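You operate a simulated robot arm through the tools that you are given. There is no shell and no other tool. Be economical: measure what you need, move in short steps, check, and stop when the job is done.

Carry out the task below with a simulated robot arm. There is one attempt and no reset: what you move stays moved.

Task
Fetch the red block out of the scrap tub and tamp it flat.
Fine: work on the ware board; lid back on the tub, tamper back where it stood.
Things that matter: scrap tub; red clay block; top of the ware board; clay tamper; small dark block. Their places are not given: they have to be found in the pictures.

Only the result counts: the job must be done as asked and must still hold three seconds after the hand-in. Knocking over, shifting, dropping, spilling or breaking anything else fails it. Lids that push on must go on centred and level and be pressed home; caps that screw on are set level and turned clockwise until they are tight.

Robot
A 6-joint arm with a two-finger parallel gripper, fixed in place. Base frame: the origin is at the foot of the arm, x ahead of it, y to its left, z up; the work surface is at about z = 920. Lengths are in mm, angles in degrees, forces in N, time in s.
With the tool pointing down near the work surface it reaches from about 140 to 820 mm from the base axis. Its first joint turns from -166.0 to 166.0 degrees. Payload 3.91 kg.
The tool frame sits at the grasp point between the pads (the TCP): z along the fingers, y along the line on which they close. The tips reach 30 mm beyond it. The gripper opens to 110 mm. The fingers are 20 mm wide and 10 mm thick; the gripper's body (48 by 112 mm) begins 55 mm behind the TCP.
Orientation is that of the tool frame in the base frame, as [roll, pitch, yaw] about the fixed x, y, z axes, in that order (R = Rz(yaw) Ry(pitch) Rx(roll)). With the fingers straight down and closing along the base's y, the tool's x points along the base's -x, its y along +y and its z along -z.

Tools
- The arm moves only by the tool drive_tool. Its argument "series" is a list of rows, each an object (a shift or turn left out is 0, a gripper value left out holds the last) with "dp": the shift along the tool's x, y, z in mm, a list of three; "angular": the turn, a rotation vector about the tool's x, y, z in degrees, a list of three; "gripper": the opening, from 0 (shut) to 1 (fully open). In form: [{"dp": [x, y, z], "angular": [rx, ry, rz], "gripper": gripper}, ...]. A call has 1 to 8 rows; each row is the pose to reach, as a shift and turn from the pose commanded when the call began, along the tool's axes at that moment. Rows are played at 5 a second. More than 50 mm and 8.6 degrees between two rows, or a gripper value outside its range, and nothing of the call is played. Where a pose cannot be reached the arm comes as near as it can. A force on the tool above 90 N (or 10 N above the force at the start of the call, whichever is more), or a blocked arm, ends the call early, and 0.2 s more pass. Each finger travels about 108 mm/s and halts on what it meets, pressing with about 33 N; the grip force reading is that of the motor and also rises with nothing between the fingers. The clock runs only during rows and for 0.2 s after the last one: add rows that repeat a pose to give the fingers time. The reply holds the time, the measured pose of the TCP, the force on the tool along the base axes, the opening and the grip force, in the units named above and with some noise.
- Cameras (640 x 400 px; columns grow to the right, rows downward): "scene" is fixed at [48.9, 649.7, 1693.8]; the picture's right is [-0.97, -0.24, 0.00], its down [-0.23, 0.94, -0.25] and it looks along [0.06, -0.25, -0.97] (base axes); focal length 322 px, centre (320, 200). "wrist" rides on the gripper at [-36, 0, -57] in the tool frame; the picture's right is [0.00, -1.00, 0.00], its down [0.97, 0.00, -0.24] and it looks along [0.24, 0.00, 0.97] (tool axes); focal length 218 px, centre (320, 200).
- camera(camera): a new picture of that camera. No time passes.
- raise_lower(by): slides the trunk up (or, below 0, down) by that many mm; the arm rides with it, the base frame stays. It gives what a move gives, with no picture.
- point_at(camera, pixels): there is no depth. For up to 12 entries [column, row, z] of the newest picture of that camera ("zoom" is the newest enlarged one), the place [x, y] in the base frame at which the ray of that pixel passes the height z, good to about 2 mm. No time passes.
- close_up(camera, box): a new picture of the part [left, top, right, bottom] of that camera's present view, enlarged. No time passes.
- close_job(): hands the job in; it is judged then, once.

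Go step by step. Measure first, check grasps and placings, and put right what went wrong. The budget is 80 turns and 46 pictures, counting those below and the enlarged ones. Unless the task says otherwise, let go and move clear before handing in, and close with one line.

The tools are called as a command line: name --argument value ..., lists and objects as JSON in quotes. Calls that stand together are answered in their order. drive_tool: Moves the arm, as the interface text tells. Its arguments: {"type":"object","properties":{"series":{"type":"array","items":{"type":"object","properties":{"dp":{"type":"array","items":{"type":"number"}},"angular":{"type":"array","items":{"type":"number"}},"gripper":{"type":"number"}}}}},"required":["series"]} The other tools are called the same way: raise_lower (by) slides the trunk up or down; camera (camera) takes a picture; point_at (camera, pixels) gives the place at which the rays of pixels pass given heights; close_up (camera, box) takes an enlarged picture of a part of a camera's view; close_job () hands the job in.

At the start:

```text
t: 0.0
tool_pos: [43.0, 356.2, 1245.8]
ee_rot: [-180.0, 0.0, 180.0]
ft_force: [0.0, -0.9, 0.0]
gripper_width: 110.2
gripper_force: 0.1
trunk travel left (down, up): [-425.0, 115.0]
```

scene: 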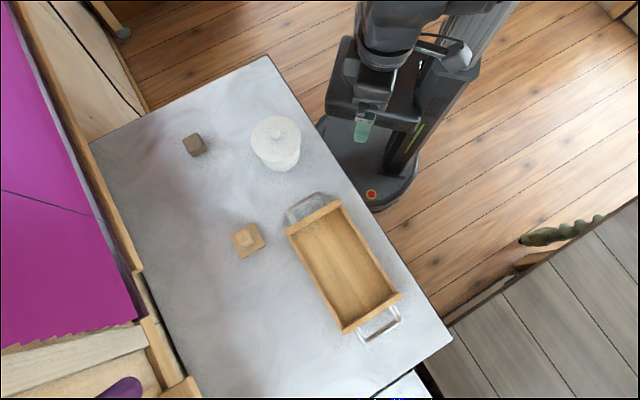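
wrist: 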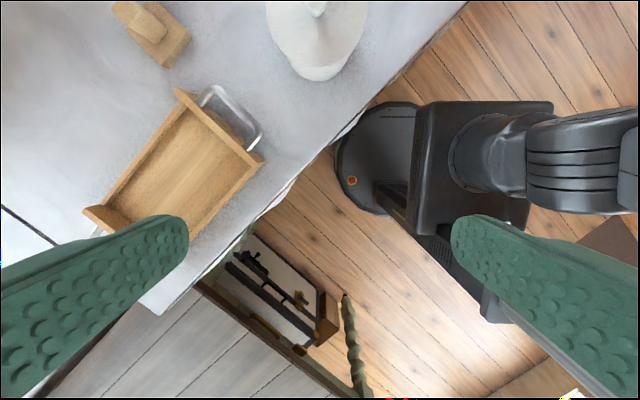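

The scene shows a white lidded tub near (275,142), a dark block at (194,145), a wooden tamper at (248,240) and a tray-like board at (343,265). I'll enlarge these for measurement.

close_up --camera "scene" --box '[170, 100, 330, 200]'

close_up --camera "scene" --box '[210, 180, 420, 345]'

```text
4.00 times, centred on (250, 150) of scene
```

zoom: 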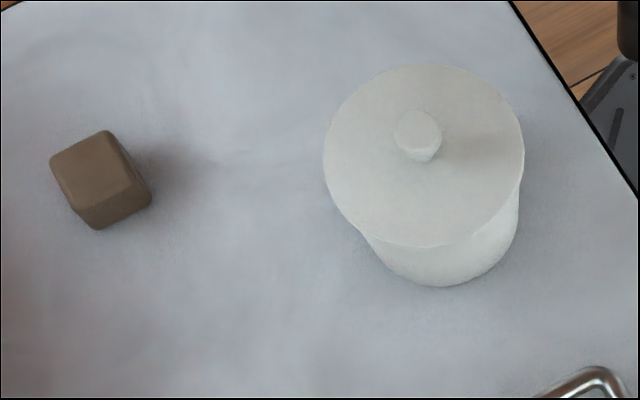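

```text
2.42 times, centred on (315, 262) of scene
```

zoom: 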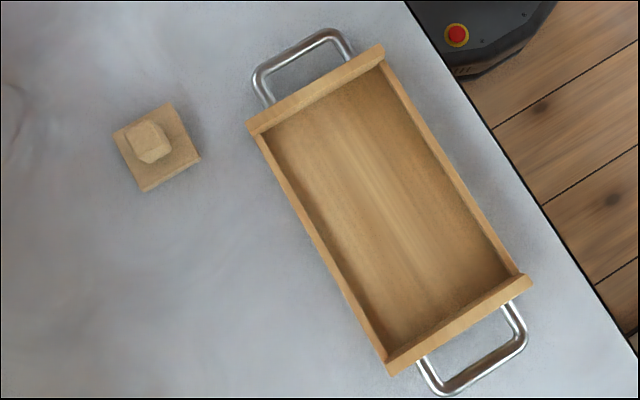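

The tray is the board, with raised rims at its ends and sides. I'll measure the main points at plausible heights.

point_at --camera "scene" --pixels '[[274, 134, 1040], [274, 134, 1080], [281, 171, 920], [251, 140, 1020], [301, 138, 1020], [194, 145, 960], [247, 226, 980], [240, 256, 920], [291, 220, 940], [343, 333, 940], [397, 296, 940], [338, 262, 930]]'

point_at --camera "wrist" --pixels '[[317, 8, 1040], [317, 75, 920], [150, 30, 980], [165, 65, 935]]'

```text
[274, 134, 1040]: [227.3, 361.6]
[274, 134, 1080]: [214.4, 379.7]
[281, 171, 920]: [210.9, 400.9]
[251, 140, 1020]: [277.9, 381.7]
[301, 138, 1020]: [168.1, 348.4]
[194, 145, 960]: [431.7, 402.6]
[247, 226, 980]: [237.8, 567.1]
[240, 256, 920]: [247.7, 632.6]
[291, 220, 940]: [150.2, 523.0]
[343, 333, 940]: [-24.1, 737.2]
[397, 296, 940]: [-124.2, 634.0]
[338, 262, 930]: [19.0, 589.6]
```

```text
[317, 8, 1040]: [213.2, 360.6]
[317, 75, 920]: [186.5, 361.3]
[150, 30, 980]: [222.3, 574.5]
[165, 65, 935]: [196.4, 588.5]
```

I'll move above the tub for a wrist view of the lid and knob.

drive_tool --series '[{"dp": [-45, 5, 0]}, {"dp": [-90, 10, 0]}, {"dp": [-135, 10, 0]}, {"dp": [-180, 10, 0]}, {"dp": [-200, 10, 0]}]'

camera --camera "wrist"

```text
t: 1.2
tool_pos: [241.6, 362.5, 1249.0]
ee_rot: [-180.0, -0.1, 180.0]
ft_force: [0.6, 0.4, 0.4]
gripper_width: 110.2
gripper_force: 0.0
trunk travel left (down, up): [-425.0, 115.0]
```

```text
41 pictures are left
```

wrist: 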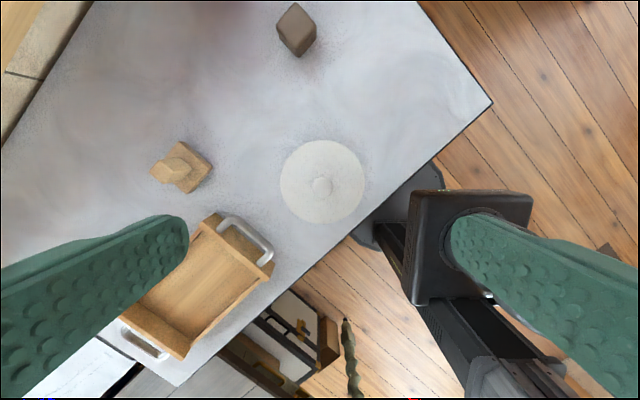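

The lid circle is centred near (322,182) and its knob near (321,184). I'll triangulate the heights with both views.

point_at --camera "wrist" --pixels '[[321, 184, 1000], [321, 184, 1040], [322, 181, 1000], [322, 181, 1030], [280, 181, 1000], [364, 181, 1000], [322, 140, 1000], [322, 223, 1000], [296, 16, 970], [180, 160, 980], [186, 176, 940]]'

close_up --camera "wrist" --box '[260, 130, 388, 210]'

close_up --camera "wrist" --box '[140, 125, 236, 205]'

```text
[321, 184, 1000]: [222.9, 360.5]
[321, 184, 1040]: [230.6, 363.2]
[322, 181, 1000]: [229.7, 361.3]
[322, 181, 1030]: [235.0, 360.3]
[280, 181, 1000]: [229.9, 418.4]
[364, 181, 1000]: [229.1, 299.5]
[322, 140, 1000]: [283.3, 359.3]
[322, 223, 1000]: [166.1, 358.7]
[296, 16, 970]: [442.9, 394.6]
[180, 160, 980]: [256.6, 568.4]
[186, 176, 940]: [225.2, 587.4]
```

```text
5.00 times, centred on (324, 170) of wrist
```

zoom: 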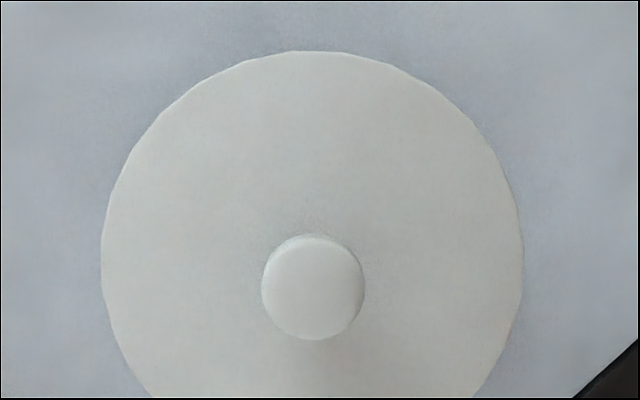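

```text
5.00 times, centred on (188, 165) of wrist
```

zoom: 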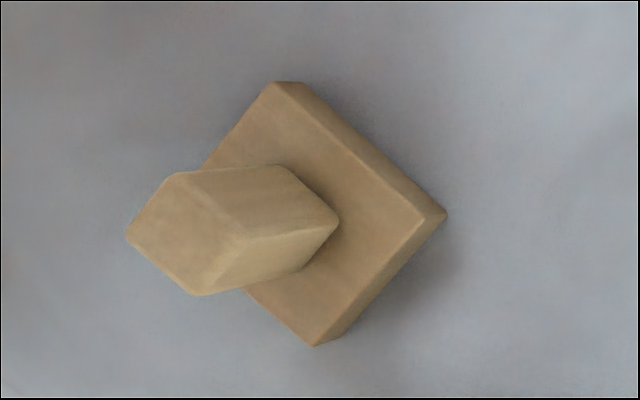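

point_at --camera "wrist" --pixels '[[322.6, 187.4, 1020], [322.6, 187.4, 1040], [322.6, 187.4, 1060], [322.4, 182.5, 1000], [322.4, 182.5, 1020], [322.4, 182.5, 1040]]'

point_at --camera "scene" --pixels '[[274.2, 133, 1020], [274.2, 133, 1040], [274.2, 133, 1060], [276, 138.8, 1000], [276, 138.8, 1020], [276, 138.8, 1040]]'

```text
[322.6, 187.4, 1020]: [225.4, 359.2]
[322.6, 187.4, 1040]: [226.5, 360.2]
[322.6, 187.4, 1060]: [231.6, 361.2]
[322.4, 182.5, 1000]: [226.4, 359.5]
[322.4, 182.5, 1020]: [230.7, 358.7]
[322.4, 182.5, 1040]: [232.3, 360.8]
```

```text
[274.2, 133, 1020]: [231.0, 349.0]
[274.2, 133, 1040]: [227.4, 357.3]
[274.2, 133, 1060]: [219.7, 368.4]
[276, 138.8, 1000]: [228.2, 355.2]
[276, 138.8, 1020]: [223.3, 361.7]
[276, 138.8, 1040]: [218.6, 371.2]
```

The knob top is at about z 1043, the lid plate at about 1010, and the axis near (226.5, 360). I'll descend above the knob and check the alignment.

drive_tool --series '[{"dp": [15, -2.5, 40], "gripper": 0.6}, {"dp": [15, -2.5, 85]}, {"dp": [15, -2.5, 125]}, {"dp": [15, -2.5, 145]}, {"dp": [15, -2.5, 145]}]'

camera --camera "wrist"

```text
t: 2.4
tool_pos: [229.3, 362.7, 1099.8]
ee_rot: [-180.0, -0.1, 179.9]
ft_force: [0.7, -0.3, -0.3]
gripper_width: 66.0
gripper_force: 0.1
trunk travel left (down, up): [-425.0, 115.0]
```

```text
38 pictures are left
```

wrist: 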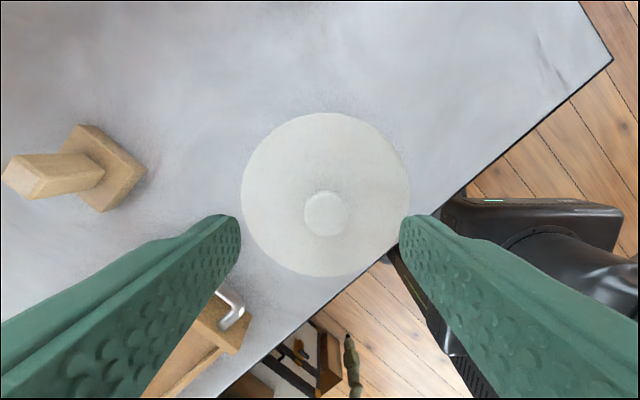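

point_at --camera "wrist" --pixels '[[326.5, 213, 1043], [325, 194, 1010], [241, 194, 1010], [409, 194, 1010], [304, 213, 1043], [349, 213, 1043], [85, 160, 945], [20, 178, 1000]]'

```text
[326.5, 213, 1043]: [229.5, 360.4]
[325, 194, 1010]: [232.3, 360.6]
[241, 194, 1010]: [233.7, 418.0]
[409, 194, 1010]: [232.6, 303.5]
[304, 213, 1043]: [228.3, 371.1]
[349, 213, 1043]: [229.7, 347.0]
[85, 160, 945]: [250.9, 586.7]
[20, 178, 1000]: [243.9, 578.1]
```

Knob centre is about (229.5, 360) with a diameter of about 24 mm. I'll descend to grip it.

drive_tool --series '[{"dp": [0, -2.5, 25]}, {"dp": [0, -2.5, 45]}, {"dp": [0, -2.5, 53]}, {"dp": [0, -2.5, 53], "gripper": 0.0}, {"dp": [0, -2.5, 53]}, {"dp": [0, -2.5, 53]}]'

camera --camera "wrist"

```text
t: 3.8
tool_pos: [228.7, 361.4, 1049.4]
ee_rot: [-180.0, 0.0, 179.9]
ft_force: [0.1, 0.6, -0.3]
gripper_width: 24.1
gripper_force: 32.7
trunk travel left (down, up): [-425.0, 115.0]
```

```text
37 pictures are left
```

wrist: 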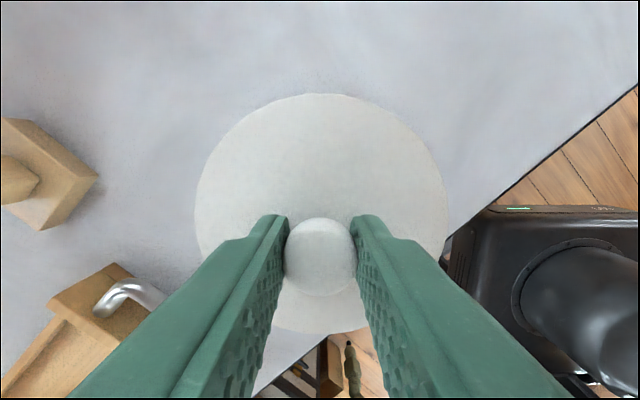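

The knob is gripped (24.1 mm, 33 N). I'll lift straight up.

drive_tool --series '[{"dp": [0, 0, -5]}, {"dp": [0, 0, -10]}, {"dp": [0, 0, -15]}, {"dp": [0, 0, -25]}, {"dp": [0, 0, -35]}, {"dp": [0, 0, -60]}, {"dp": [0, 0, -90]}, {"dp": [0, 0, -90]}]'

camera --camera "scene"

```text
t: 5.6
tool_pos: [226.8, 361.3, 1139.3]
ee_rot: [180.0, 0.0, 179.9]
ft_force: [0.3, -0.3, -0.3]
gripper_width: 24.4
gripper_force: 32.9
trunk travel left (down, up): [-425.0, 115.0]
```

```text
36 pictures are left
```

scene: 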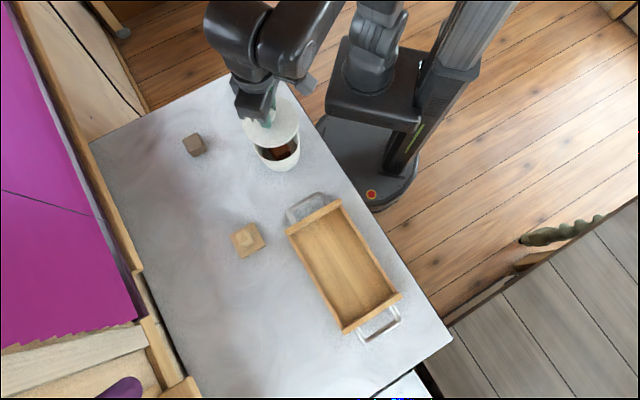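

The lid came off cleanly and reddish content shows at (280,155). I'll carry the lid to a free table area near (375,515).

drive_tool --series '[{"dp": [-30, 31, 0]}, {"dp": [-60, 63, 0]}, {"dp": [-90, 94, 0]}, {"dp": [-120, 126, 0]}, {"dp": [-147, 154, 0]}, {"dp": [-147, 154, 40]}, {"dp": [-147, 154, 80]}, {"dp": [-147, 154, 100]}]'

camera --camera "scene"

```text
t: 7.4
tool_pos: [377.1, 516.3, 1038.8]
ee_rot: [180.0, 0.0, -180.0]
ft_force: [0.0, -0.1, -0.6]
gripper_width: 24.4
gripper_force: 32.9
trunk travel left (down, up): [-425.0, 115.0]
```

```text
35 pictures are left
```

scene: 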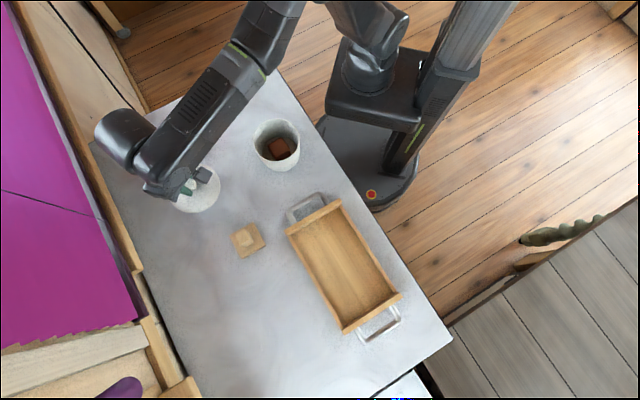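

The lid is over free table. I'll lower it towards the surface, watching force.

drive_tool --series '[{"dp": [0, 0, 25]}, {"dp": [0, 0, 44]}, {"dp": [0, 0, 44]}]'

close_up --camera "scene" --box '[140, 100, 300, 200]'

close_up --camera "scene" --box '[240, 110, 320, 180]'

```text
t: 8.2
tool_pos: [375.9, 514.4, 995.0]
ee_rot: [-180.0, -0.1, -180.0]
ft_force: [0.2, 0.4, -0.1]
gripper_width: 24.3
gripper_force: 33.3
trunk travel left (down, up): [-425.0, 115.0]
```

```text
4.00 times, centred on (220, 150) of scene
```

zoom: 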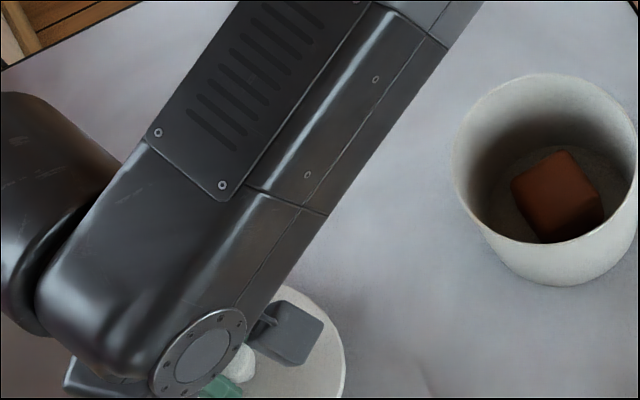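

```text
5.71 times, centred on (280, 145) of scene
```

zoom: 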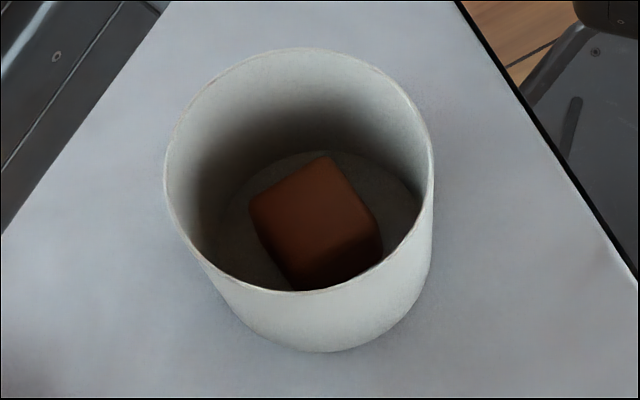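

The red block sits in the tub. Continue lowering the lid in small steps.

drive_tool --series '[{"dp": [0, 0, 4]}, {"dp": [0, 0, 8]}, {"dp": [0, 0, 12]}, {"dp": [0, 0, 12]}]'

```text
t: 9.2
tool_pos: [374.8, 514.1, 983.1]
ee_rot: [-179.9, -0.1, 179.9]
ft_force: [0.1, 0.1, -0.7]
gripper_width: 24.3
gripper_force: 33.3
trunk travel left (down, up): [-425.0, 115.0]
```

drive_tool --series '[{"dp": [0, 0, 3]}, {"dp": [0, 0, 6]}, {"dp": [0, 0, 6]}]'

close_up --camera "wrist" --box '[160, 50, 480, 250]'

```text
t: 10.0
tool_pos: [375.6, 515.3, 975.2]
ee_rot: [-180.0, 0.0, 180.0]
ft_force: [-0.7, -0.7, -0.4]
gripper_width: 24.3
gripper_force: 32.7
trunk travel left (down, up): [-425.0, 115.0]
```

```text
2.00 times, centred on (320, 150) of wrist
```

zoom: 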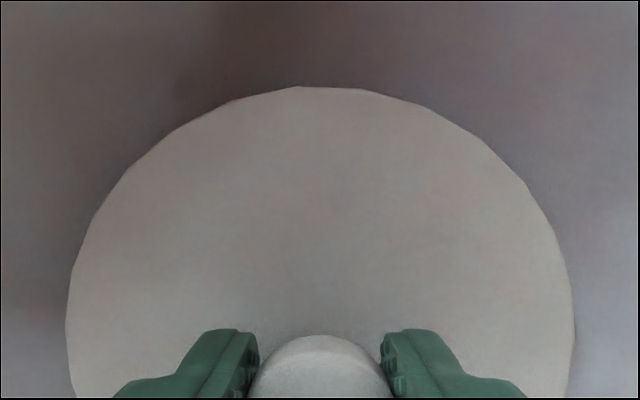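

No contact yet; I'll go on in 2 mm steps.

drive_tool --series '[{"dp": [0, 0, 2]}, {"dp": [0, 0, 4]}, {"dp": [0, 0, 4]}]'

drive_tool --series '[{"dp": [0, 0, 1.5]}, {"dp": [0, 0, 3]}, {"dp": [0, 0, 3]}]'

```text
t: 10.8
tool_pos: [374.8, 515.2, 972.7]
ee_rot: [-180.0, 0.0, -180.0]
ft_force: [0.7, 0.1, 0.1]
gripper_width: 24.4
gripper_force: 33.2
trunk travel left (down, up): [-425.0, 115.0]
```

```text
t: 11.6
tool_pos: [374.6, 514.6, 970.4]
ee_rot: [-179.9, 0.1, 179.9]
ft_force: [-0.2, 0.7, -1.3]
gripper_width: 24.4
gripper_force: 33.4
trunk travel left (down, up): [-425.0, 115.0]
```

drive_tool --series '[{"dp": [0, 0, 1.5]}, {"dp": [0, 0, 3]}, {"dp": [0, 0, 3]}]'

close_up --camera "wrist" --box '[160, 50, 480, 250]'

```text
t: 12.4
tool_pos: [373.9, 515.3, 969.8]
ee_rot: [179.8, 0.2, 180.0]
ft_force: [2.1, 2.3, 23.0]
gripper_width: 24.5
gripper_force: 33.3
trunk travel left (down, up): [-425.0, 115.0]
```

```text
2.00 times, centred on (320, 150) of wrist
```

zoom: 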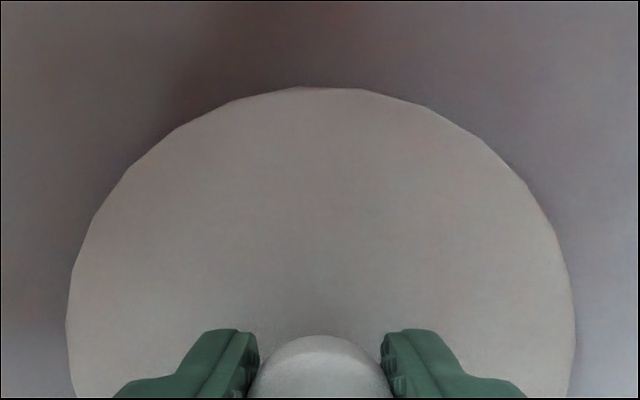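

Contact with 23 N: the lid rests on the table. Release, rise and go back above the tub.

drive_tool --series '[{"dp": [0, 0, 1], "gripper": 0.45}, {"dp": [0, 0, 1]}, {"dp": [0, 0, -30]}, {"dp": [0, 0, -75]}, {"dp": [0, 0, -120]}, {"dp": [0, 0, -165]}, {"dp": [0, 0, -210]}]'

drive_tool --series '[{"dp": [25, -30, 0]}, {"dp": [50, -60, 0]}, {"dp": [75, -90, 0]}, {"dp": [100, -120, 0]}, {"dp": [125, -155, 0]}, {"dp": [125, -155, 0]}]'

camera --camera "wrist"

```text
t: 14.0
tool_pos: [372.7, 513.2, 1173.7]
ee_rot: [-180.0, 0.0, -180.0]
ft_force: [-0.1, -0.4, -0.4]
gripper_width: 49.5
gripper_force: 0.1
trunk travel left (down, up): [-425.0, 115.0]
```

```text
t: 15.4
tool_pos: [249.3, 358.3, 1176.8]
ee_rot: [-179.9, 0.0, 179.9]
ft_force: [-0.9, 0.5, 0.3]
gripper_width: 49.8
gripper_force: 0.0
trunk travel left (down, up): [-425.0, 115.0]
```

```text
30 pictures are left
```

wrist: 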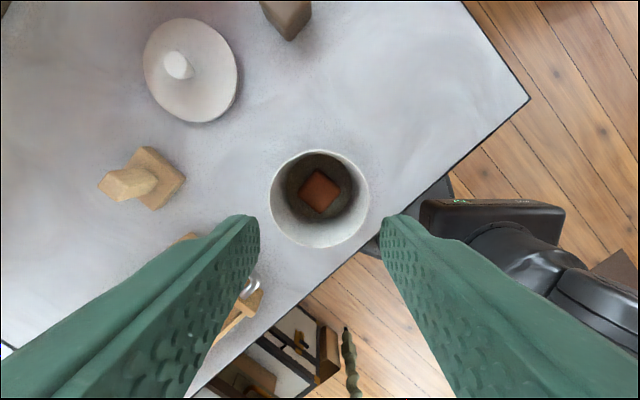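

The lid lies on the table at (190,70). Enlarge the tub to measure the block's position and angle.

close_up --camera "wrist" --box '[256, 140, 384, 260]'

```text
3.33 times, centred on (320, 200) of wrist
```

zoom: 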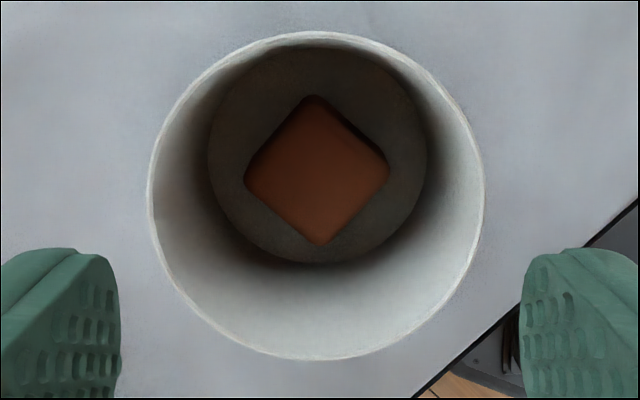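

point_at --camera "zoom" --pixels '[[312, 95, 960], [390, 172, 960], [320, 245, 960], [244, 178, 960], [317, 40, 1003], [317, 358, 1003], [152, 197, 1003], [483, 197, 1003], [316, 50, 927], [316, 263, 927], [207, 155, 927], [427, 155, 927]]'

```text
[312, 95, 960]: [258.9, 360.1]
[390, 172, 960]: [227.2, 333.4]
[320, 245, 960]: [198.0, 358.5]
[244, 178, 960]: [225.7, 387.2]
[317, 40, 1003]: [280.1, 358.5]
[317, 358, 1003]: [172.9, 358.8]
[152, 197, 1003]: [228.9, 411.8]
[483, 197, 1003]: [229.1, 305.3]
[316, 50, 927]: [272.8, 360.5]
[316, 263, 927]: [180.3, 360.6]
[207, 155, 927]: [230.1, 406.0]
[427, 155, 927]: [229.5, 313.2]
```

The block is about 40 mm square, centred at about (228,360) and turned 45°. I'll turn the tool by −45° about its axis while centring, and open to about 58 mm.

drive_tool --series '[{"dp": [5, 0, 0], "angular": [0, 0, -7.5], "gripper": 0.53}, {"dp": [10, 0, 0], "angular": [0, 0, -15]}, {"dp": [15, 1, 0], "angular": [0, 0, -22.5]}, {"dp": [20, 1, 0], "angular": [0, 0, -30]}, {"dp": [21, 1.5, 0], "angular": [0, 0, -37.5]}, {"dp": [21, 1.5, 30], "angular": [0, 0, -45]}, {"dp": [21, 1.5, 60], "angular": [0, 0, -45]}, {"dp": [21, 1.5, 60], "angular": [0, 0, -45]}]'

camera --camera "wrist"

```text
t: 17.2
tool_pos: [227.5, 361.5, 1117.3]
ee_rot: [-179.9, 0.0, -135.0]
ft_force: [1.0, 0.1, -0.3]
gripper_width: 58.4
gripper_force: 0.1
trunk travel left (down, up): [-425.0, 115.0]
```

```text
28 pictures are left
```

wrist: 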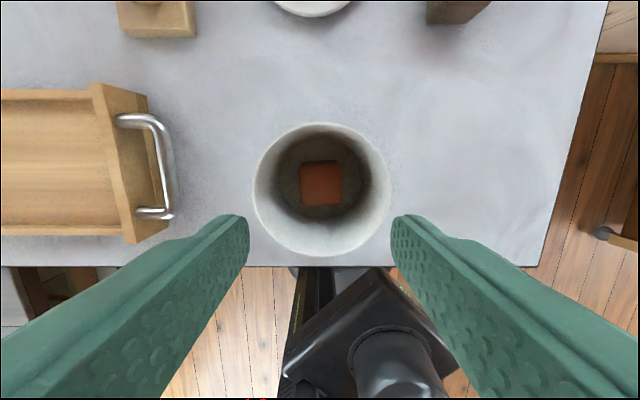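

close_up --camera "wrist" --box '[256, 150, 384, 230]'

point_at --camera "zoom" --pixels '[[222, 60, 960], [412, 52, 960], [424, 262, 960], [232, 275, 960]]'

```text
5.00 times, centred on (320, 190) of wrist
```

zoom: 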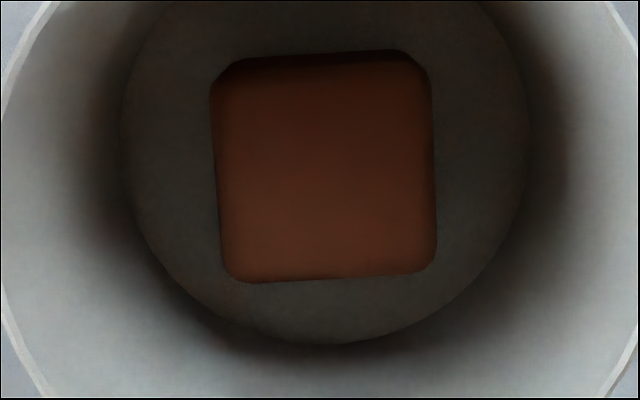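

```text
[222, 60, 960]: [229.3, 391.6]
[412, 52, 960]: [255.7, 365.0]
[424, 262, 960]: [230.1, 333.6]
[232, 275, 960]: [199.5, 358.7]
```

The block is about 3.5° further round and centred within 1 mm. I'll correct the turn and descend into the tub to a TCP height of about 962.

drive_tool --series '[{"dp": [0, 0, 35], "angular": [0, 0, -3.5]}, {"dp": [0, 0, 75], "angular": [0, 0, -3.5]}, {"dp": [0, 0, 110], "angular": [0, 0, -3.5]}, {"dp": [0, 0, 130], "angular": [0, 0, -3.5]}, {"dp": [0, 0, 145], "angular": [0, 0, -3.5]}, {"dp": [0, 0, 154], "angular": [0, 0, -3.5]}, {"dp": [0, 0, 154], "angular": [0, 0, -3.5]}]'

camera --camera "wrist"

```text
t: 18.8
tool_pos: [228.4, 360.6, 962.8]
ee_rot: [179.9, 0.0, -131.4]
ft_force: [-0.5, 1.2, 0.2]
gripper_width: 57.5
gripper_force: 0.0
trunk travel left (down, up): [-425.0, 115.0]
```

```text
26 pictures are left
```

wrist: 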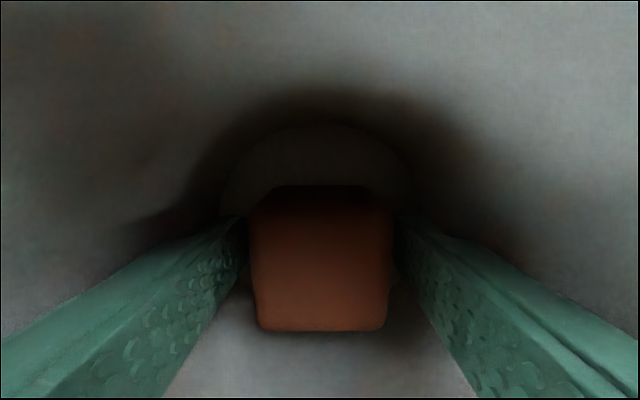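

The fingers straddle the block. Close and check.

drive_tool --series '[{"gripper": 0.0}, {"gripper": 0.0}, {"gripper": 0.0}]'

drive_tool --series '[{"dp": [0, 0, -15]}, {"dp": [0, 0, -40]}, {"dp": [0, 0, -80]}, {"dp": [0, 0, -120]}, {"dp": [0, 0, -160]}, {"dp": [0, 0, -160]}]'

camera --camera "wrist"

```text
t: 19.6
tool_pos: [228.8, 361.1, 964.1]
ee_rot: [-180.0, 0.1, -131.6]
ft_force: [0.7, 0.6, 0.0]
gripper_width: 44.0
gripper_force: 33.2
trunk travel left (down, up): [-425.0, 115.0]
```

```text
t: 21.0
tool_pos: [227.8, 360.1, 1125.3]
ee_rot: [-179.9, 0.0, -131.5]
ft_force: [-0.4, -0.3, -2.2]
gripper_width: 43.7
gripper_force: 33.2
trunk travel left (down, up): [-425.0, 115.0]
```

```text
25 pictures are left
```

wrist: 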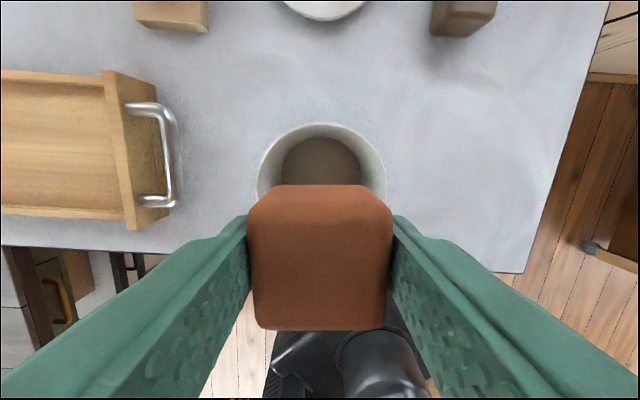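

The block is held and the tub is undisturbed. Carry it over the tray centre (about (13,578)).

drive_tool --series '[{"dp": [-3, 40, -10]}, {"dp": [-6, 84, -20]}, {"dp": [-9, 128, -20]}, {"dp": [-12, 172, -20]}, {"dp": [-15, 216, -20]}, {"dp": [-18, 260, -20]}, {"dp": [-21, 305, -20]}, {"dp": [-21, 305, -20]}]'

camera --camera "wrist"

camera --camera "scene"

```text
t: 22.8
tool_pos: [16.3, 582.3, 1144.1]
ee_rot: [-179.9, -0.1, -131.7]
ft_force: [-0.6, 0.2, -1.6]
gripper_width: 43.7
gripper_force: 32.8
trunk travel left (down, up): [-425.0, 115.0]
```

```text
24 pictures are left
```

wrist: 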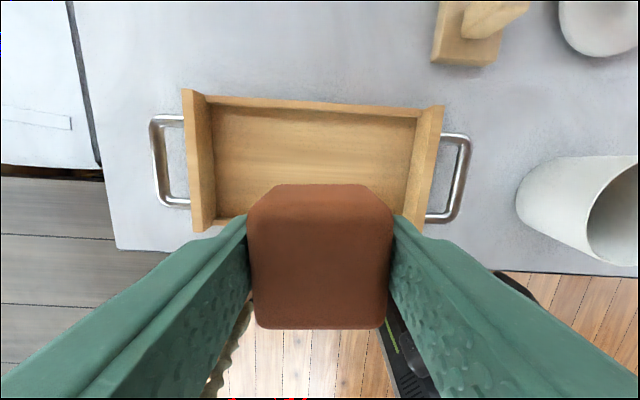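

```text
23 pictures are left
```

scene: 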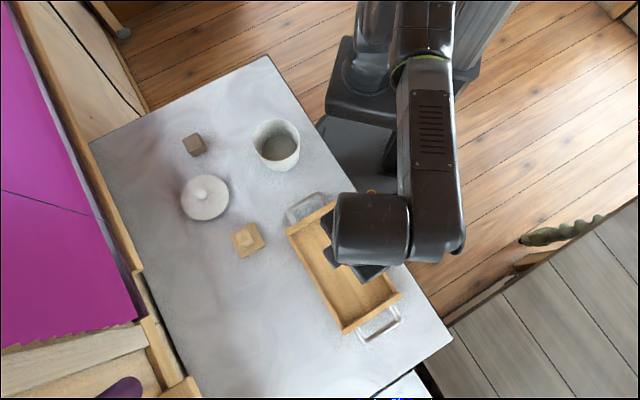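

point_at --camera "wrist" --pixels '[[216, 110, 930], [416, 119, 930], [217, 215, 930], [406, 218, 930], [185, 92, 950], [443, 106, 950], [193, 230, 950], [312, 163, 930]]'

point_at --camera "scene" --pixels '[[286, 234, 950], [338, 203, 950], [342, 333, 950], [400, 297, 950], [297, 240, 930], [350, 321, 930]]'

```text
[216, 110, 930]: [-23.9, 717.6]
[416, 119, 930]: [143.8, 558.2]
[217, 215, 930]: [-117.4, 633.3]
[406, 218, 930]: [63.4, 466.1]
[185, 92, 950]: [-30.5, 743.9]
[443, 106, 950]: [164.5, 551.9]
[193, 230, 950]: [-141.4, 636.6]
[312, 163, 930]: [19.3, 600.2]
```

```text
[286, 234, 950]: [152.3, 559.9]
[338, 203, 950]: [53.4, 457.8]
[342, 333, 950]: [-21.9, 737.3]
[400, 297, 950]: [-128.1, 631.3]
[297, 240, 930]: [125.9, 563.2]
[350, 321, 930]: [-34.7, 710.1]
```

The tray floor centre is about (16,594), so I'll shift 12 mm and lower towards the floor.

drive_tool --series '[{"dp": [-9, 8, 40]}, {"dp": [-9, 8, 80]}, {"dp": [-9, 8, 120]}, {"dp": [-9, 8, 150]}, {"dp": [-9, 8, 160]}, {"dp": [-9, 8, 160]}]'

camera --camera "wrist"

```text
t: 24.2
tool_pos: [15.6, 592.3, 981.8]
ee_rot: [180.0, 0.0, -131.6]
ft_force: [0.7, 0.0, -1.5]
gripper_width: 43.8
gripper_force: 32.7
trunk travel left (down, up): [-425.0, 115.0]
```

```text
22 pictures are left
```

wrist: 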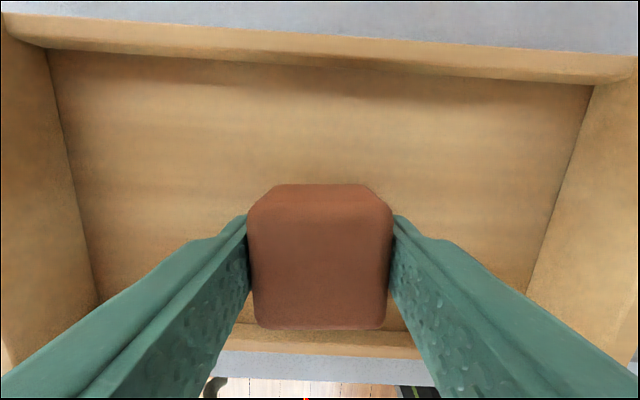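

point_at --camera "wrist" --pixels '[[320, 72, 928], [240, 323, 928], [402, 332, 928], [240, 67, 928], [400, 77, 928], [50, 52, 928], [592, 87, 928], [320, 257, 960]]'

```text
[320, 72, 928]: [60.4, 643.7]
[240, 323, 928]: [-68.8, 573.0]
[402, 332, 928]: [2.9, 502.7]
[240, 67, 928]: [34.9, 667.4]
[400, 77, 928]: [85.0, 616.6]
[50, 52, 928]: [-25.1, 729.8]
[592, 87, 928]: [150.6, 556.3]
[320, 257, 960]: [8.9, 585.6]
```

The block sits midway between the long walls. Lower in small steps.

drive_tool --series '[{"dp": [0, 0, 3]}, {"dp": [0, 0, 6]}, {"dp": [0, 0, 8]}, {"dp": [0, 0, 8]}]'

drive_tool --series '[{"dp": [0, 0, 1.5]}, {"dp": [0, 0, 3]}, {"dp": [0, 0, 3]}]'

```text
t: 25.2
tool_pos: [14.3, 591.3, 974.1]
ee_rot: [-180.0, 0.0, -131.5]
ft_force: [-0.2, -0.5, -0.6]
gripper_width: 43.9
gripper_force: 32.7
trunk travel left (down, up): [-425.0, 115.0]
```

```text
t: 26.0
tool_pos: [12.6, 590.8, 973.1]
ee_rot: [-180.0, 0.1, -131.5]
ft_force: [0.5, 1.0, -0.2]
gripper_width: 43.5
gripper_force: 33.0
trunk travel left (down, up): [-425.0, 115.0]
```

drive_tool --series '[{"dp": [0, 0, 1.5]}, {"dp": [0, 0, 3]}, {"dp": [0, 0, 3]}]'

drive_tool --series '[{"dp": [0, 0, 1]}, {"dp": [0, 0, 2]}, {"dp": [0, 0, 2]}]'

```text
t: 26.8
tool_pos: [13.8, 590.6, 969.7]
ee_rot: [179.8, 0.2, -131.5]
ft_force: [-3.8, 4.6, 26.8]
gripper_width: 43.9
gripper_force: 32.7
trunk travel left (down, up): [-425.0, 115.0]
```

```text
t: 27.6
tool_pos: [14.6, 588.5, 967.7]
ee_rot: [179.9, 0.1, -131.5]
ft_force: [-0.9, 1.8, 26.1]
gripper_width: 43.9
gripper_force: 32.9
trunk travel left (down, up): [-425.0, 115.0]
```

The block is on the tray floor (26 N contact). Open and rise.

drive_tool --series '[{"dp": [0, 0, -1], "gripper": 0.58}, {"dp": [0, 0, -1]}, {"dp": [0, 0, -30]}, {"dp": [0, 0, -75]}, {"dp": [0, 0, -120]}, {"dp": [0, 0, -165]}, {"dp": [0, 0, -200]}, {"dp": [0, 0, -200]}]'

camera --camera "wrist"

```text
t: 29.4
tool_pos: [12.7, 590.8, 1165.1]
ee_rot: [-180.0, 0.0, -131.4]
ft_force: [0.1, -0.1, -0.3]
gripper_width: 64.0
gripper_force: 0.0
trunk travel left (down, up): [-425.0, 115.0]
```

```text
21 pictures are left
```

wrist: 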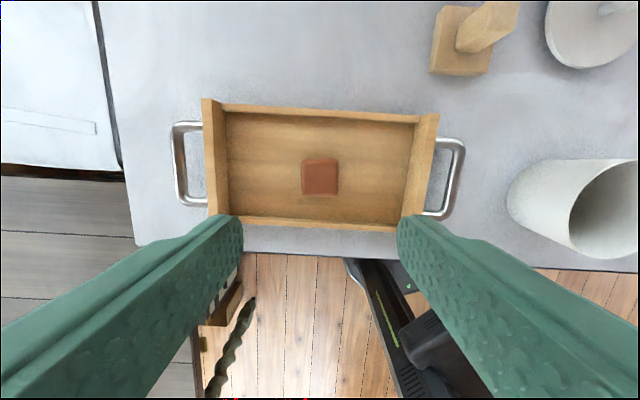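

The block sits squarely in the tray. Now I'll move over the tamper near (240,580).

drive_tool --series '[{"dp": [-28, -35, -10], "gripper": 0.7}, {"dp": [-56, -70, -20]}, {"dp": [-85, -106, -30]}, {"dp": [-113, -141, -40]}, {"dp": [-142, -177, -40]}, {"dp": [-142, -177, -40]}]'

camera --camera "wrist"

```text
t: 30.8
tool_pos: [241.3, 581.0, 1205.5]
ee_rot: [180.0, 0.1, -131.6]
ft_force: [0.9, -0.2, -0.1]
gripper_width: 76.8
gripper_force: 0.1
trunk travel left (down, up): [-425.0, 115.0]
```

```text
20 pictures are left
```

wrist: 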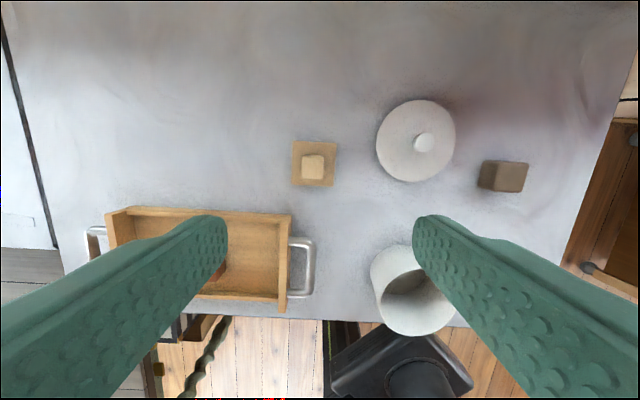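

close_up --camera "wrist" --box '[280, 130, 350, 200]'

close_up --camera "scene" --box '[216, 210, 280, 270]'

```text
5.71 times, centred on (315, 165) of wrist
```

zoom: 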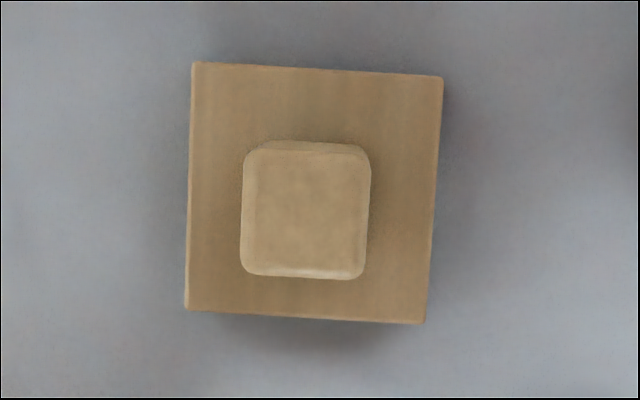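

```text
6.67 times, centred on (248, 240) of scene
```

zoom: 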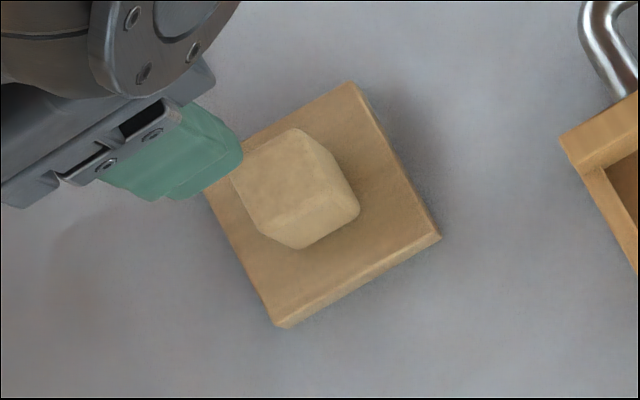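

point_at --camera "wrist" --pixels '[[312.4, 166.9, 960], [312.4, 166.9, 980], [312.4, 166.9, 1000], [312.4, 166.9, 1020], [314.1, 163.6, 930], [314.1, 163.6, 945]]'

point_at --camera "scene" --pixels '[[244, 236.5, 960], [244, 236.5, 980], [244, 236.5, 1000], [244, 236.5, 1020], [248.4, 239.5, 930], [248.4, 239.5, 945]]'

point_at --camera "zoom" --pixels '[[352, 82, 935], [440, 238, 935], [280, 325, 935], [205, 190, 935]]'

```text
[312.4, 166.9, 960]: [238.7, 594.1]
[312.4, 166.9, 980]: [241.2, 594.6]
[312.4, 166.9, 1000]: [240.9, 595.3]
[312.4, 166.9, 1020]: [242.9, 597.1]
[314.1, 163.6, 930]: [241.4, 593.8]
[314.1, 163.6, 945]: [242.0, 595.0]
```

```text
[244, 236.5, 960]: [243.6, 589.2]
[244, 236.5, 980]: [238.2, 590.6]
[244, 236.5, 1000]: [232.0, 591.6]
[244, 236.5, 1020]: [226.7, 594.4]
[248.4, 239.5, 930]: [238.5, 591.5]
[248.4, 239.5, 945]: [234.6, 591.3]
```

```text
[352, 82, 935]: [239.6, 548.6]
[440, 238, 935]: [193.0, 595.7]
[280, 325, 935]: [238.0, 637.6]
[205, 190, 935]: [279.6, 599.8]
```

The tamper's 65 mm plate is centred near (241,594), with a roughly 28 mm square handle rising to about z 985 and turned +3° relative to the tool. I'll align above it and recheck.

drive_tool --series '[{"dp": [-8, 8, 40], "angular": [0, 0, 3], "gripper": 0.55}, {"dp": [-8.5, 8.6, 80], "angular": [0, 0, 3]}, {"dp": [-8.5, 8.6, 120], "angular": [0, 0, 3]}, {"dp": [-8.5, 8.6, 140], "angular": [0, 0, 3]}, {"dp": [-8.5, 8.6, 140], "angular": [0, 0, 3]}]'

camera --camera "wrist"

```text
t: 32.0
tool_pos: [239.2, 589.9, 1064.8]
ee_rot: [-179.9, 0.1, -134.6]
ft_force: [-0.5, 0.0, -0.5]
gripper_width: 60.5
gripper_force: 0.0
trunk travel left (down, up): [-425.0, 115.0]
```

```text
17 pictures are left
```

wrist: 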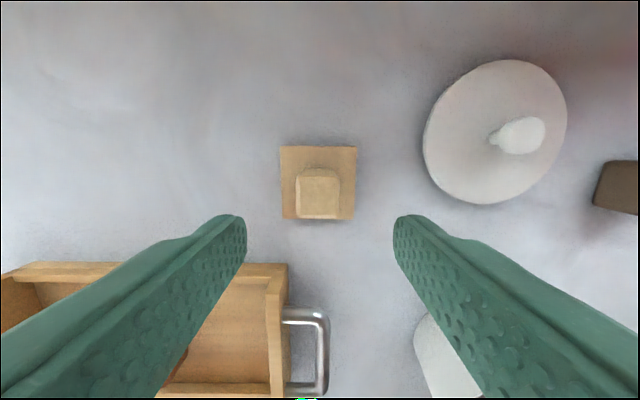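

point_at --camera "wrist" --pixels '[[318.5, 194, 985], [280, 146, 936], [356, 147, 936], [355, 221, 936], [282, 219, 936]]'

```text
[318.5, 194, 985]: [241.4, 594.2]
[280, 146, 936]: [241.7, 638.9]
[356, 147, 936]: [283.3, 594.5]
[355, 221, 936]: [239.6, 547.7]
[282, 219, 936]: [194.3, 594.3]
```

Tamper axis at (240.5,594). I'll shift 4 mm, descend to TCP about 976 and grip.

drive_tool --series '[{"dp": [-4, 1.5, 30]}, {"dp": [-4, 1.5, 60]}, {"dp": [-4, 1.5, 80]}, {"dp": [-4, 1.5, 88]}, {"dp": [-4, 1.5, 88]}, {"dp": [-4, 1.5, 88], "gripper": 0.0}, {"dp": [-4, 1.5, 88]}, {"dp": [-4, 1.5, 88]}]'

camera --camera "wrist"

```text
t: 33.8
tool_pos: [243.9, 597.1, 978.1]
ee_rot: [-180.0, 0.0, -134.5]
ft_force: [-0.3, 0.9, 0.3]
gripper_width: 27.7
gripper_force: 32.9
trunk travel left (down, up): [-425.0, 115.0]
```

```text
16 pictures are left
```

wrist: 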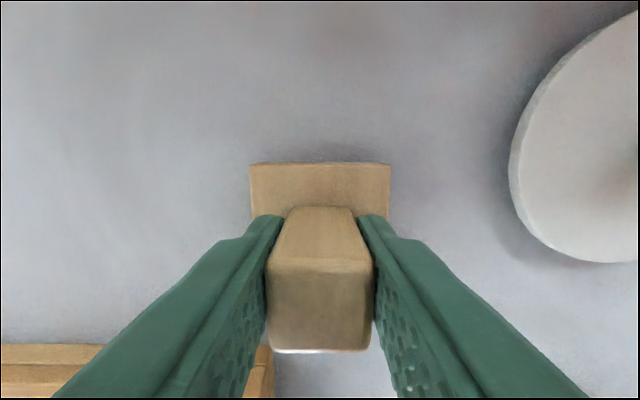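

Handle gripped (27.7 mm). Lift straight up, then carry over the block; I'll retrace these same shifts later.

drive_tool --series '[{"dp": [0, 0, -40]}, {"dp": [0, 0, -85]}, {"dp": [0, 0, -130]}, {"dp": [32, 32, -130]}, {"dp": [64, 63, -130]}, {"dp": [96, 95, -130]}, {"dp": [129, 127, -130]}, {"dp": [162, 159, -130]}]'

camera --camera "wrist"

camera --camera "scene"

```text
t: 35.6
tool_pos: [15.2, 590.1, 1106.9]
ee_rot: [180.0, 0.0, -134.5]
ft_force: [-0.4, 0.2, -1.9]
gripper_width: 27.7
gripper_force: 32.7
trunk travel left (down, up): [-425.0, 115.0]
```

```text
15 pictures are left
```

wrist: 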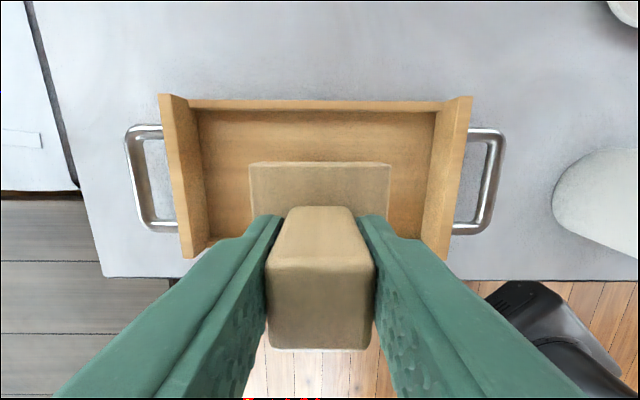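

```text
14 pictures are left
```

scene: 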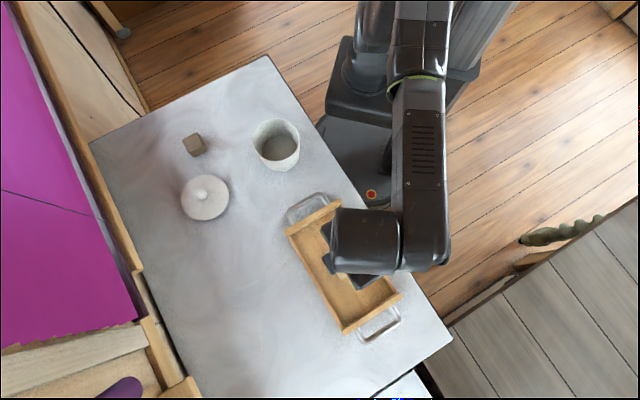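

Over the block. I'll lower until the plate nears the block top.

drive_tool --series '[{"dp": [0, 0, 35]}, {"dp": [0, 0, 65]}, {"dp": [0, 0, 75]}, {"dp": [0, 0, 75]}]'

drive_tool --series '[{"dp": [0, 0, 2]}, {"dp": [0, 0, 4]}, {"dp": [0, 0, 6]}, {"dp": [0, 0, 8]}, {"dp": [0, 0, 8]}]'

```text
t: 36.6
tool_pos: [13.7, 590.4, 1032.5]
ee_rot: [-179.9, 0.0, -134.5]
ft_force: [-0.3, 0.5, -1.8]
gripper_width: 27.7
gripper_force: 33.5
trunk travel left (down, up): [-425.0, 115.0]
```

```text
t: 37.8
tool_pos: [14.0, 592.5, 1025.3]
ee_rot: [179.9, 0.1, -134.5]
ft_force: [-1.9, -0.5, 7.6]
gripper_width: 27.4
gripper_force: 32.8
trunk travel left (down, up): [-425.0, 115.0]
```

Contact at TCP about 1025 (7.6 N). Press further in small steps.

drive_tool --series '[{"dp": [0, 0, 1.5]}, {"dp": [0, 0, 3]}, {"dp": [0, 0, 4]}, {"dp": [0, 0, 4]}]'

```text
t: 38.8
tool_pos: [15.0, 591.6, 1022.5]
ee_rot: [180.0, -0.1, -134.6]
ft_force: [-3.6, -3.9, 9.5]
gripper_width: 27.7
gripper_force: 33.3
trunk travel left (down, up): [-425.0, 115.0]
```

drive_tool --series '[{"dp": [0, 0, 2]}, {"dp": [0, 0, 4]}, {"dp": [0, 0, 6]}, {"dp": [0, 0, 8]}, {"dp": [0, 0, 8]}]'

camera --camera "wrist"

```text
t: 40.0
tool_pos: [14.0, 592.6, 1013.5]
ee_rot: [-180.0, 0.0, -134.5]
ft_force: [3.7, -1.1, 4.0]
gripper_width: 27.5
gripper_force: 32.9
trunk travel left (down, up): [-425.0, 115.0]
```

```text
13 pictures are left
```

wrist: 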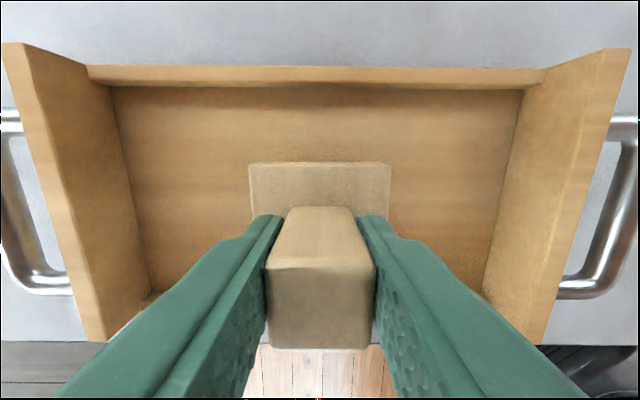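

The tamper hasn't slipped, so the clay is yielding. Continue pressing.

drive_tool --series '[{"dp": [0, 0, 2]}, {"dp": [0, 0, 4]}, {"dp": [0, 0, 6]}, {"dp": [0, 0, 8]}, {"dp": [0, 0, 10]}, {"dp": [0, 0, 10]}]'

camera --camera "wrist"

```text
t: 41.4
tool_pos: [13.6, 592.3, 1004.4]
ee_rot: [179.9, 0.1, -134.5]
ft_force: [-0.9, -4.2, 12.6]
gripper_width: 27.8
gripper_force: 33.2
trunk travel left (down, up): [-425.0, 115.0]
```

```text
12 pictures are left
```

wrist: 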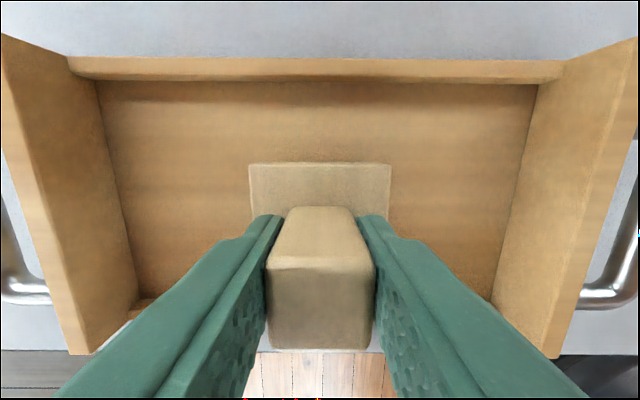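

drive_tool --series '[{"dp": [0, 0, 2]}, {"dp": [0, 0, 4]}, {"dp": [0, 0, 6]}, {"dp": [0, 0, 6]}]'

drive_tool --series '[{"dp": [0, 0, 1]}, {"dp": [0, 0, 2]}, {"dp": [0, 0, 3]}, {"dp": [0, 0, 3]}]'

```text
t: 42.4
tool_pos: [14.4, 590.7, 999.2]
ee_rot: [179.9, 0.1, -134.4]
ft_force: [0.6, -0.9, 29.7]
gripper_width: 27.7
gripper_force: 33.8
trunk travel left (down, up): [-425.0, 115.0]
```

```text
t: 43.4
tool_pos: [15.0, 590.1, 996.4]
ee_rot: [179.9, 0.1, -134.5]
ft_force: [2.8, -7.9, 30.3]
gripper_width: 27.4
gripper_force: 33.0
trunk travel left (down, up): [-425.0, 115.0]
```

Force is now 30 N; check whether the handle slips in the grip.

camera --camera "wrist"

```text
11 pictures are left
```

wrist: 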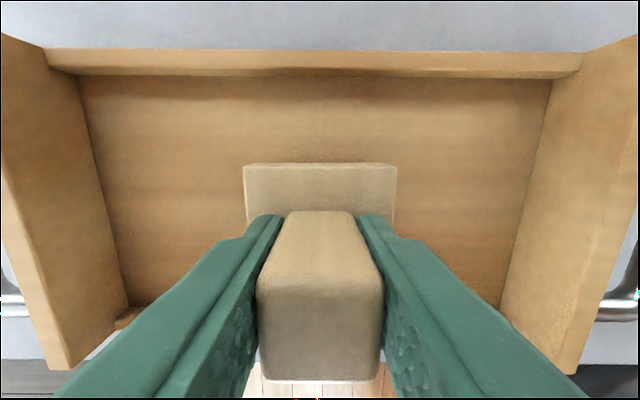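

The handle slid about 6 mm in the grip, so the clay now resists more than 30 N. I'll go on until the fingertips bear directly on the plate and then press harder.

drive_tool --series '[{"dp": [0, 0, 1.5]}, {"dp": [0, 0, 3]}, {"dp": [0, 0, 4.5]}, {"dp": [0, 0, 6]}, {"dp": [0, 0, 6]}]'

drive_tool --series '[{"dp": [0, 0, 1.5]}, {"dp": [0, 0, 3]}, {"dp": [0, 0, 3]}]'

```text
t: 44.6
tool_pos: [14.0, 590.7, 993.7]
ee_rot: [179.4, 0.5, -134.5]
ft_force: [0.6, -1.1, 55.1]
gripper_width: 27.8
gripper_force: 32.9
trunk travel left (down, up): [-425.0, 115.0]
```

```text
t: 45.4
tool_pos: [14.8, 590.7, 995.2]
ee_rot: [179.3, 0.6, -134.6]
ft_force: [-0.4, 1.7, 69.7]
gripper_width: 27.6
gripper_force: 33.2
trunk travel left (down, up): [-425.0, 115.0]
```

TCP is stuck near 994 with 70 N: the plate is no longer moving. One more slight press, then I'll lift and look.

drive_tool --series '[{"dp": [0, 0, 1]}, {"dp": [0, 0, 2]}, {"dp": [0, 0, 2]}, {"dp": [0, 0, 2]}]'

drive_tool --series '[{"dp": [0, 0, -10]}, {"dp": [0, 0, -30]}, {"dp": [0, 0, -70]}, {"dp": [0, 0, -110]}, {"dp": [0, 0, -125]}, {"dp": [0, 0, -125]}]'

camera --camera "wrist"

```text
t: 46.4
tool_pos: [14.2, 590.3, 995.8]
ee_rot: [179.1, 0.8, -134.5]
ft_force: [-1.8, -1.1, 81.8]
gripper_width: 27.8
gripper_force: 32.6
trunk travel left (down, up): [-425.0, 115.0]
```

```text
t: 47.8
tool_pos: [16.5, 594.0, 1112.3]
ee_rot: [180.0, 0.1, -134.5]
ft_force: [0.9, -0.7, -1.2]
gripper_width: 27.7
gripper_force: 33.3
trunk travel left (down, up): [-425.0, 115.0]
```

```text
10 pictures are left
```

wrist: 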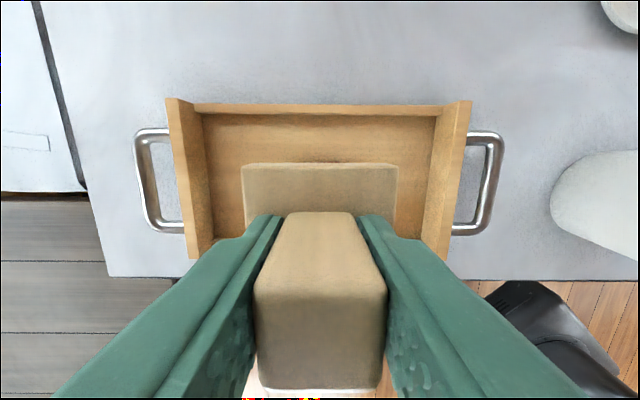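

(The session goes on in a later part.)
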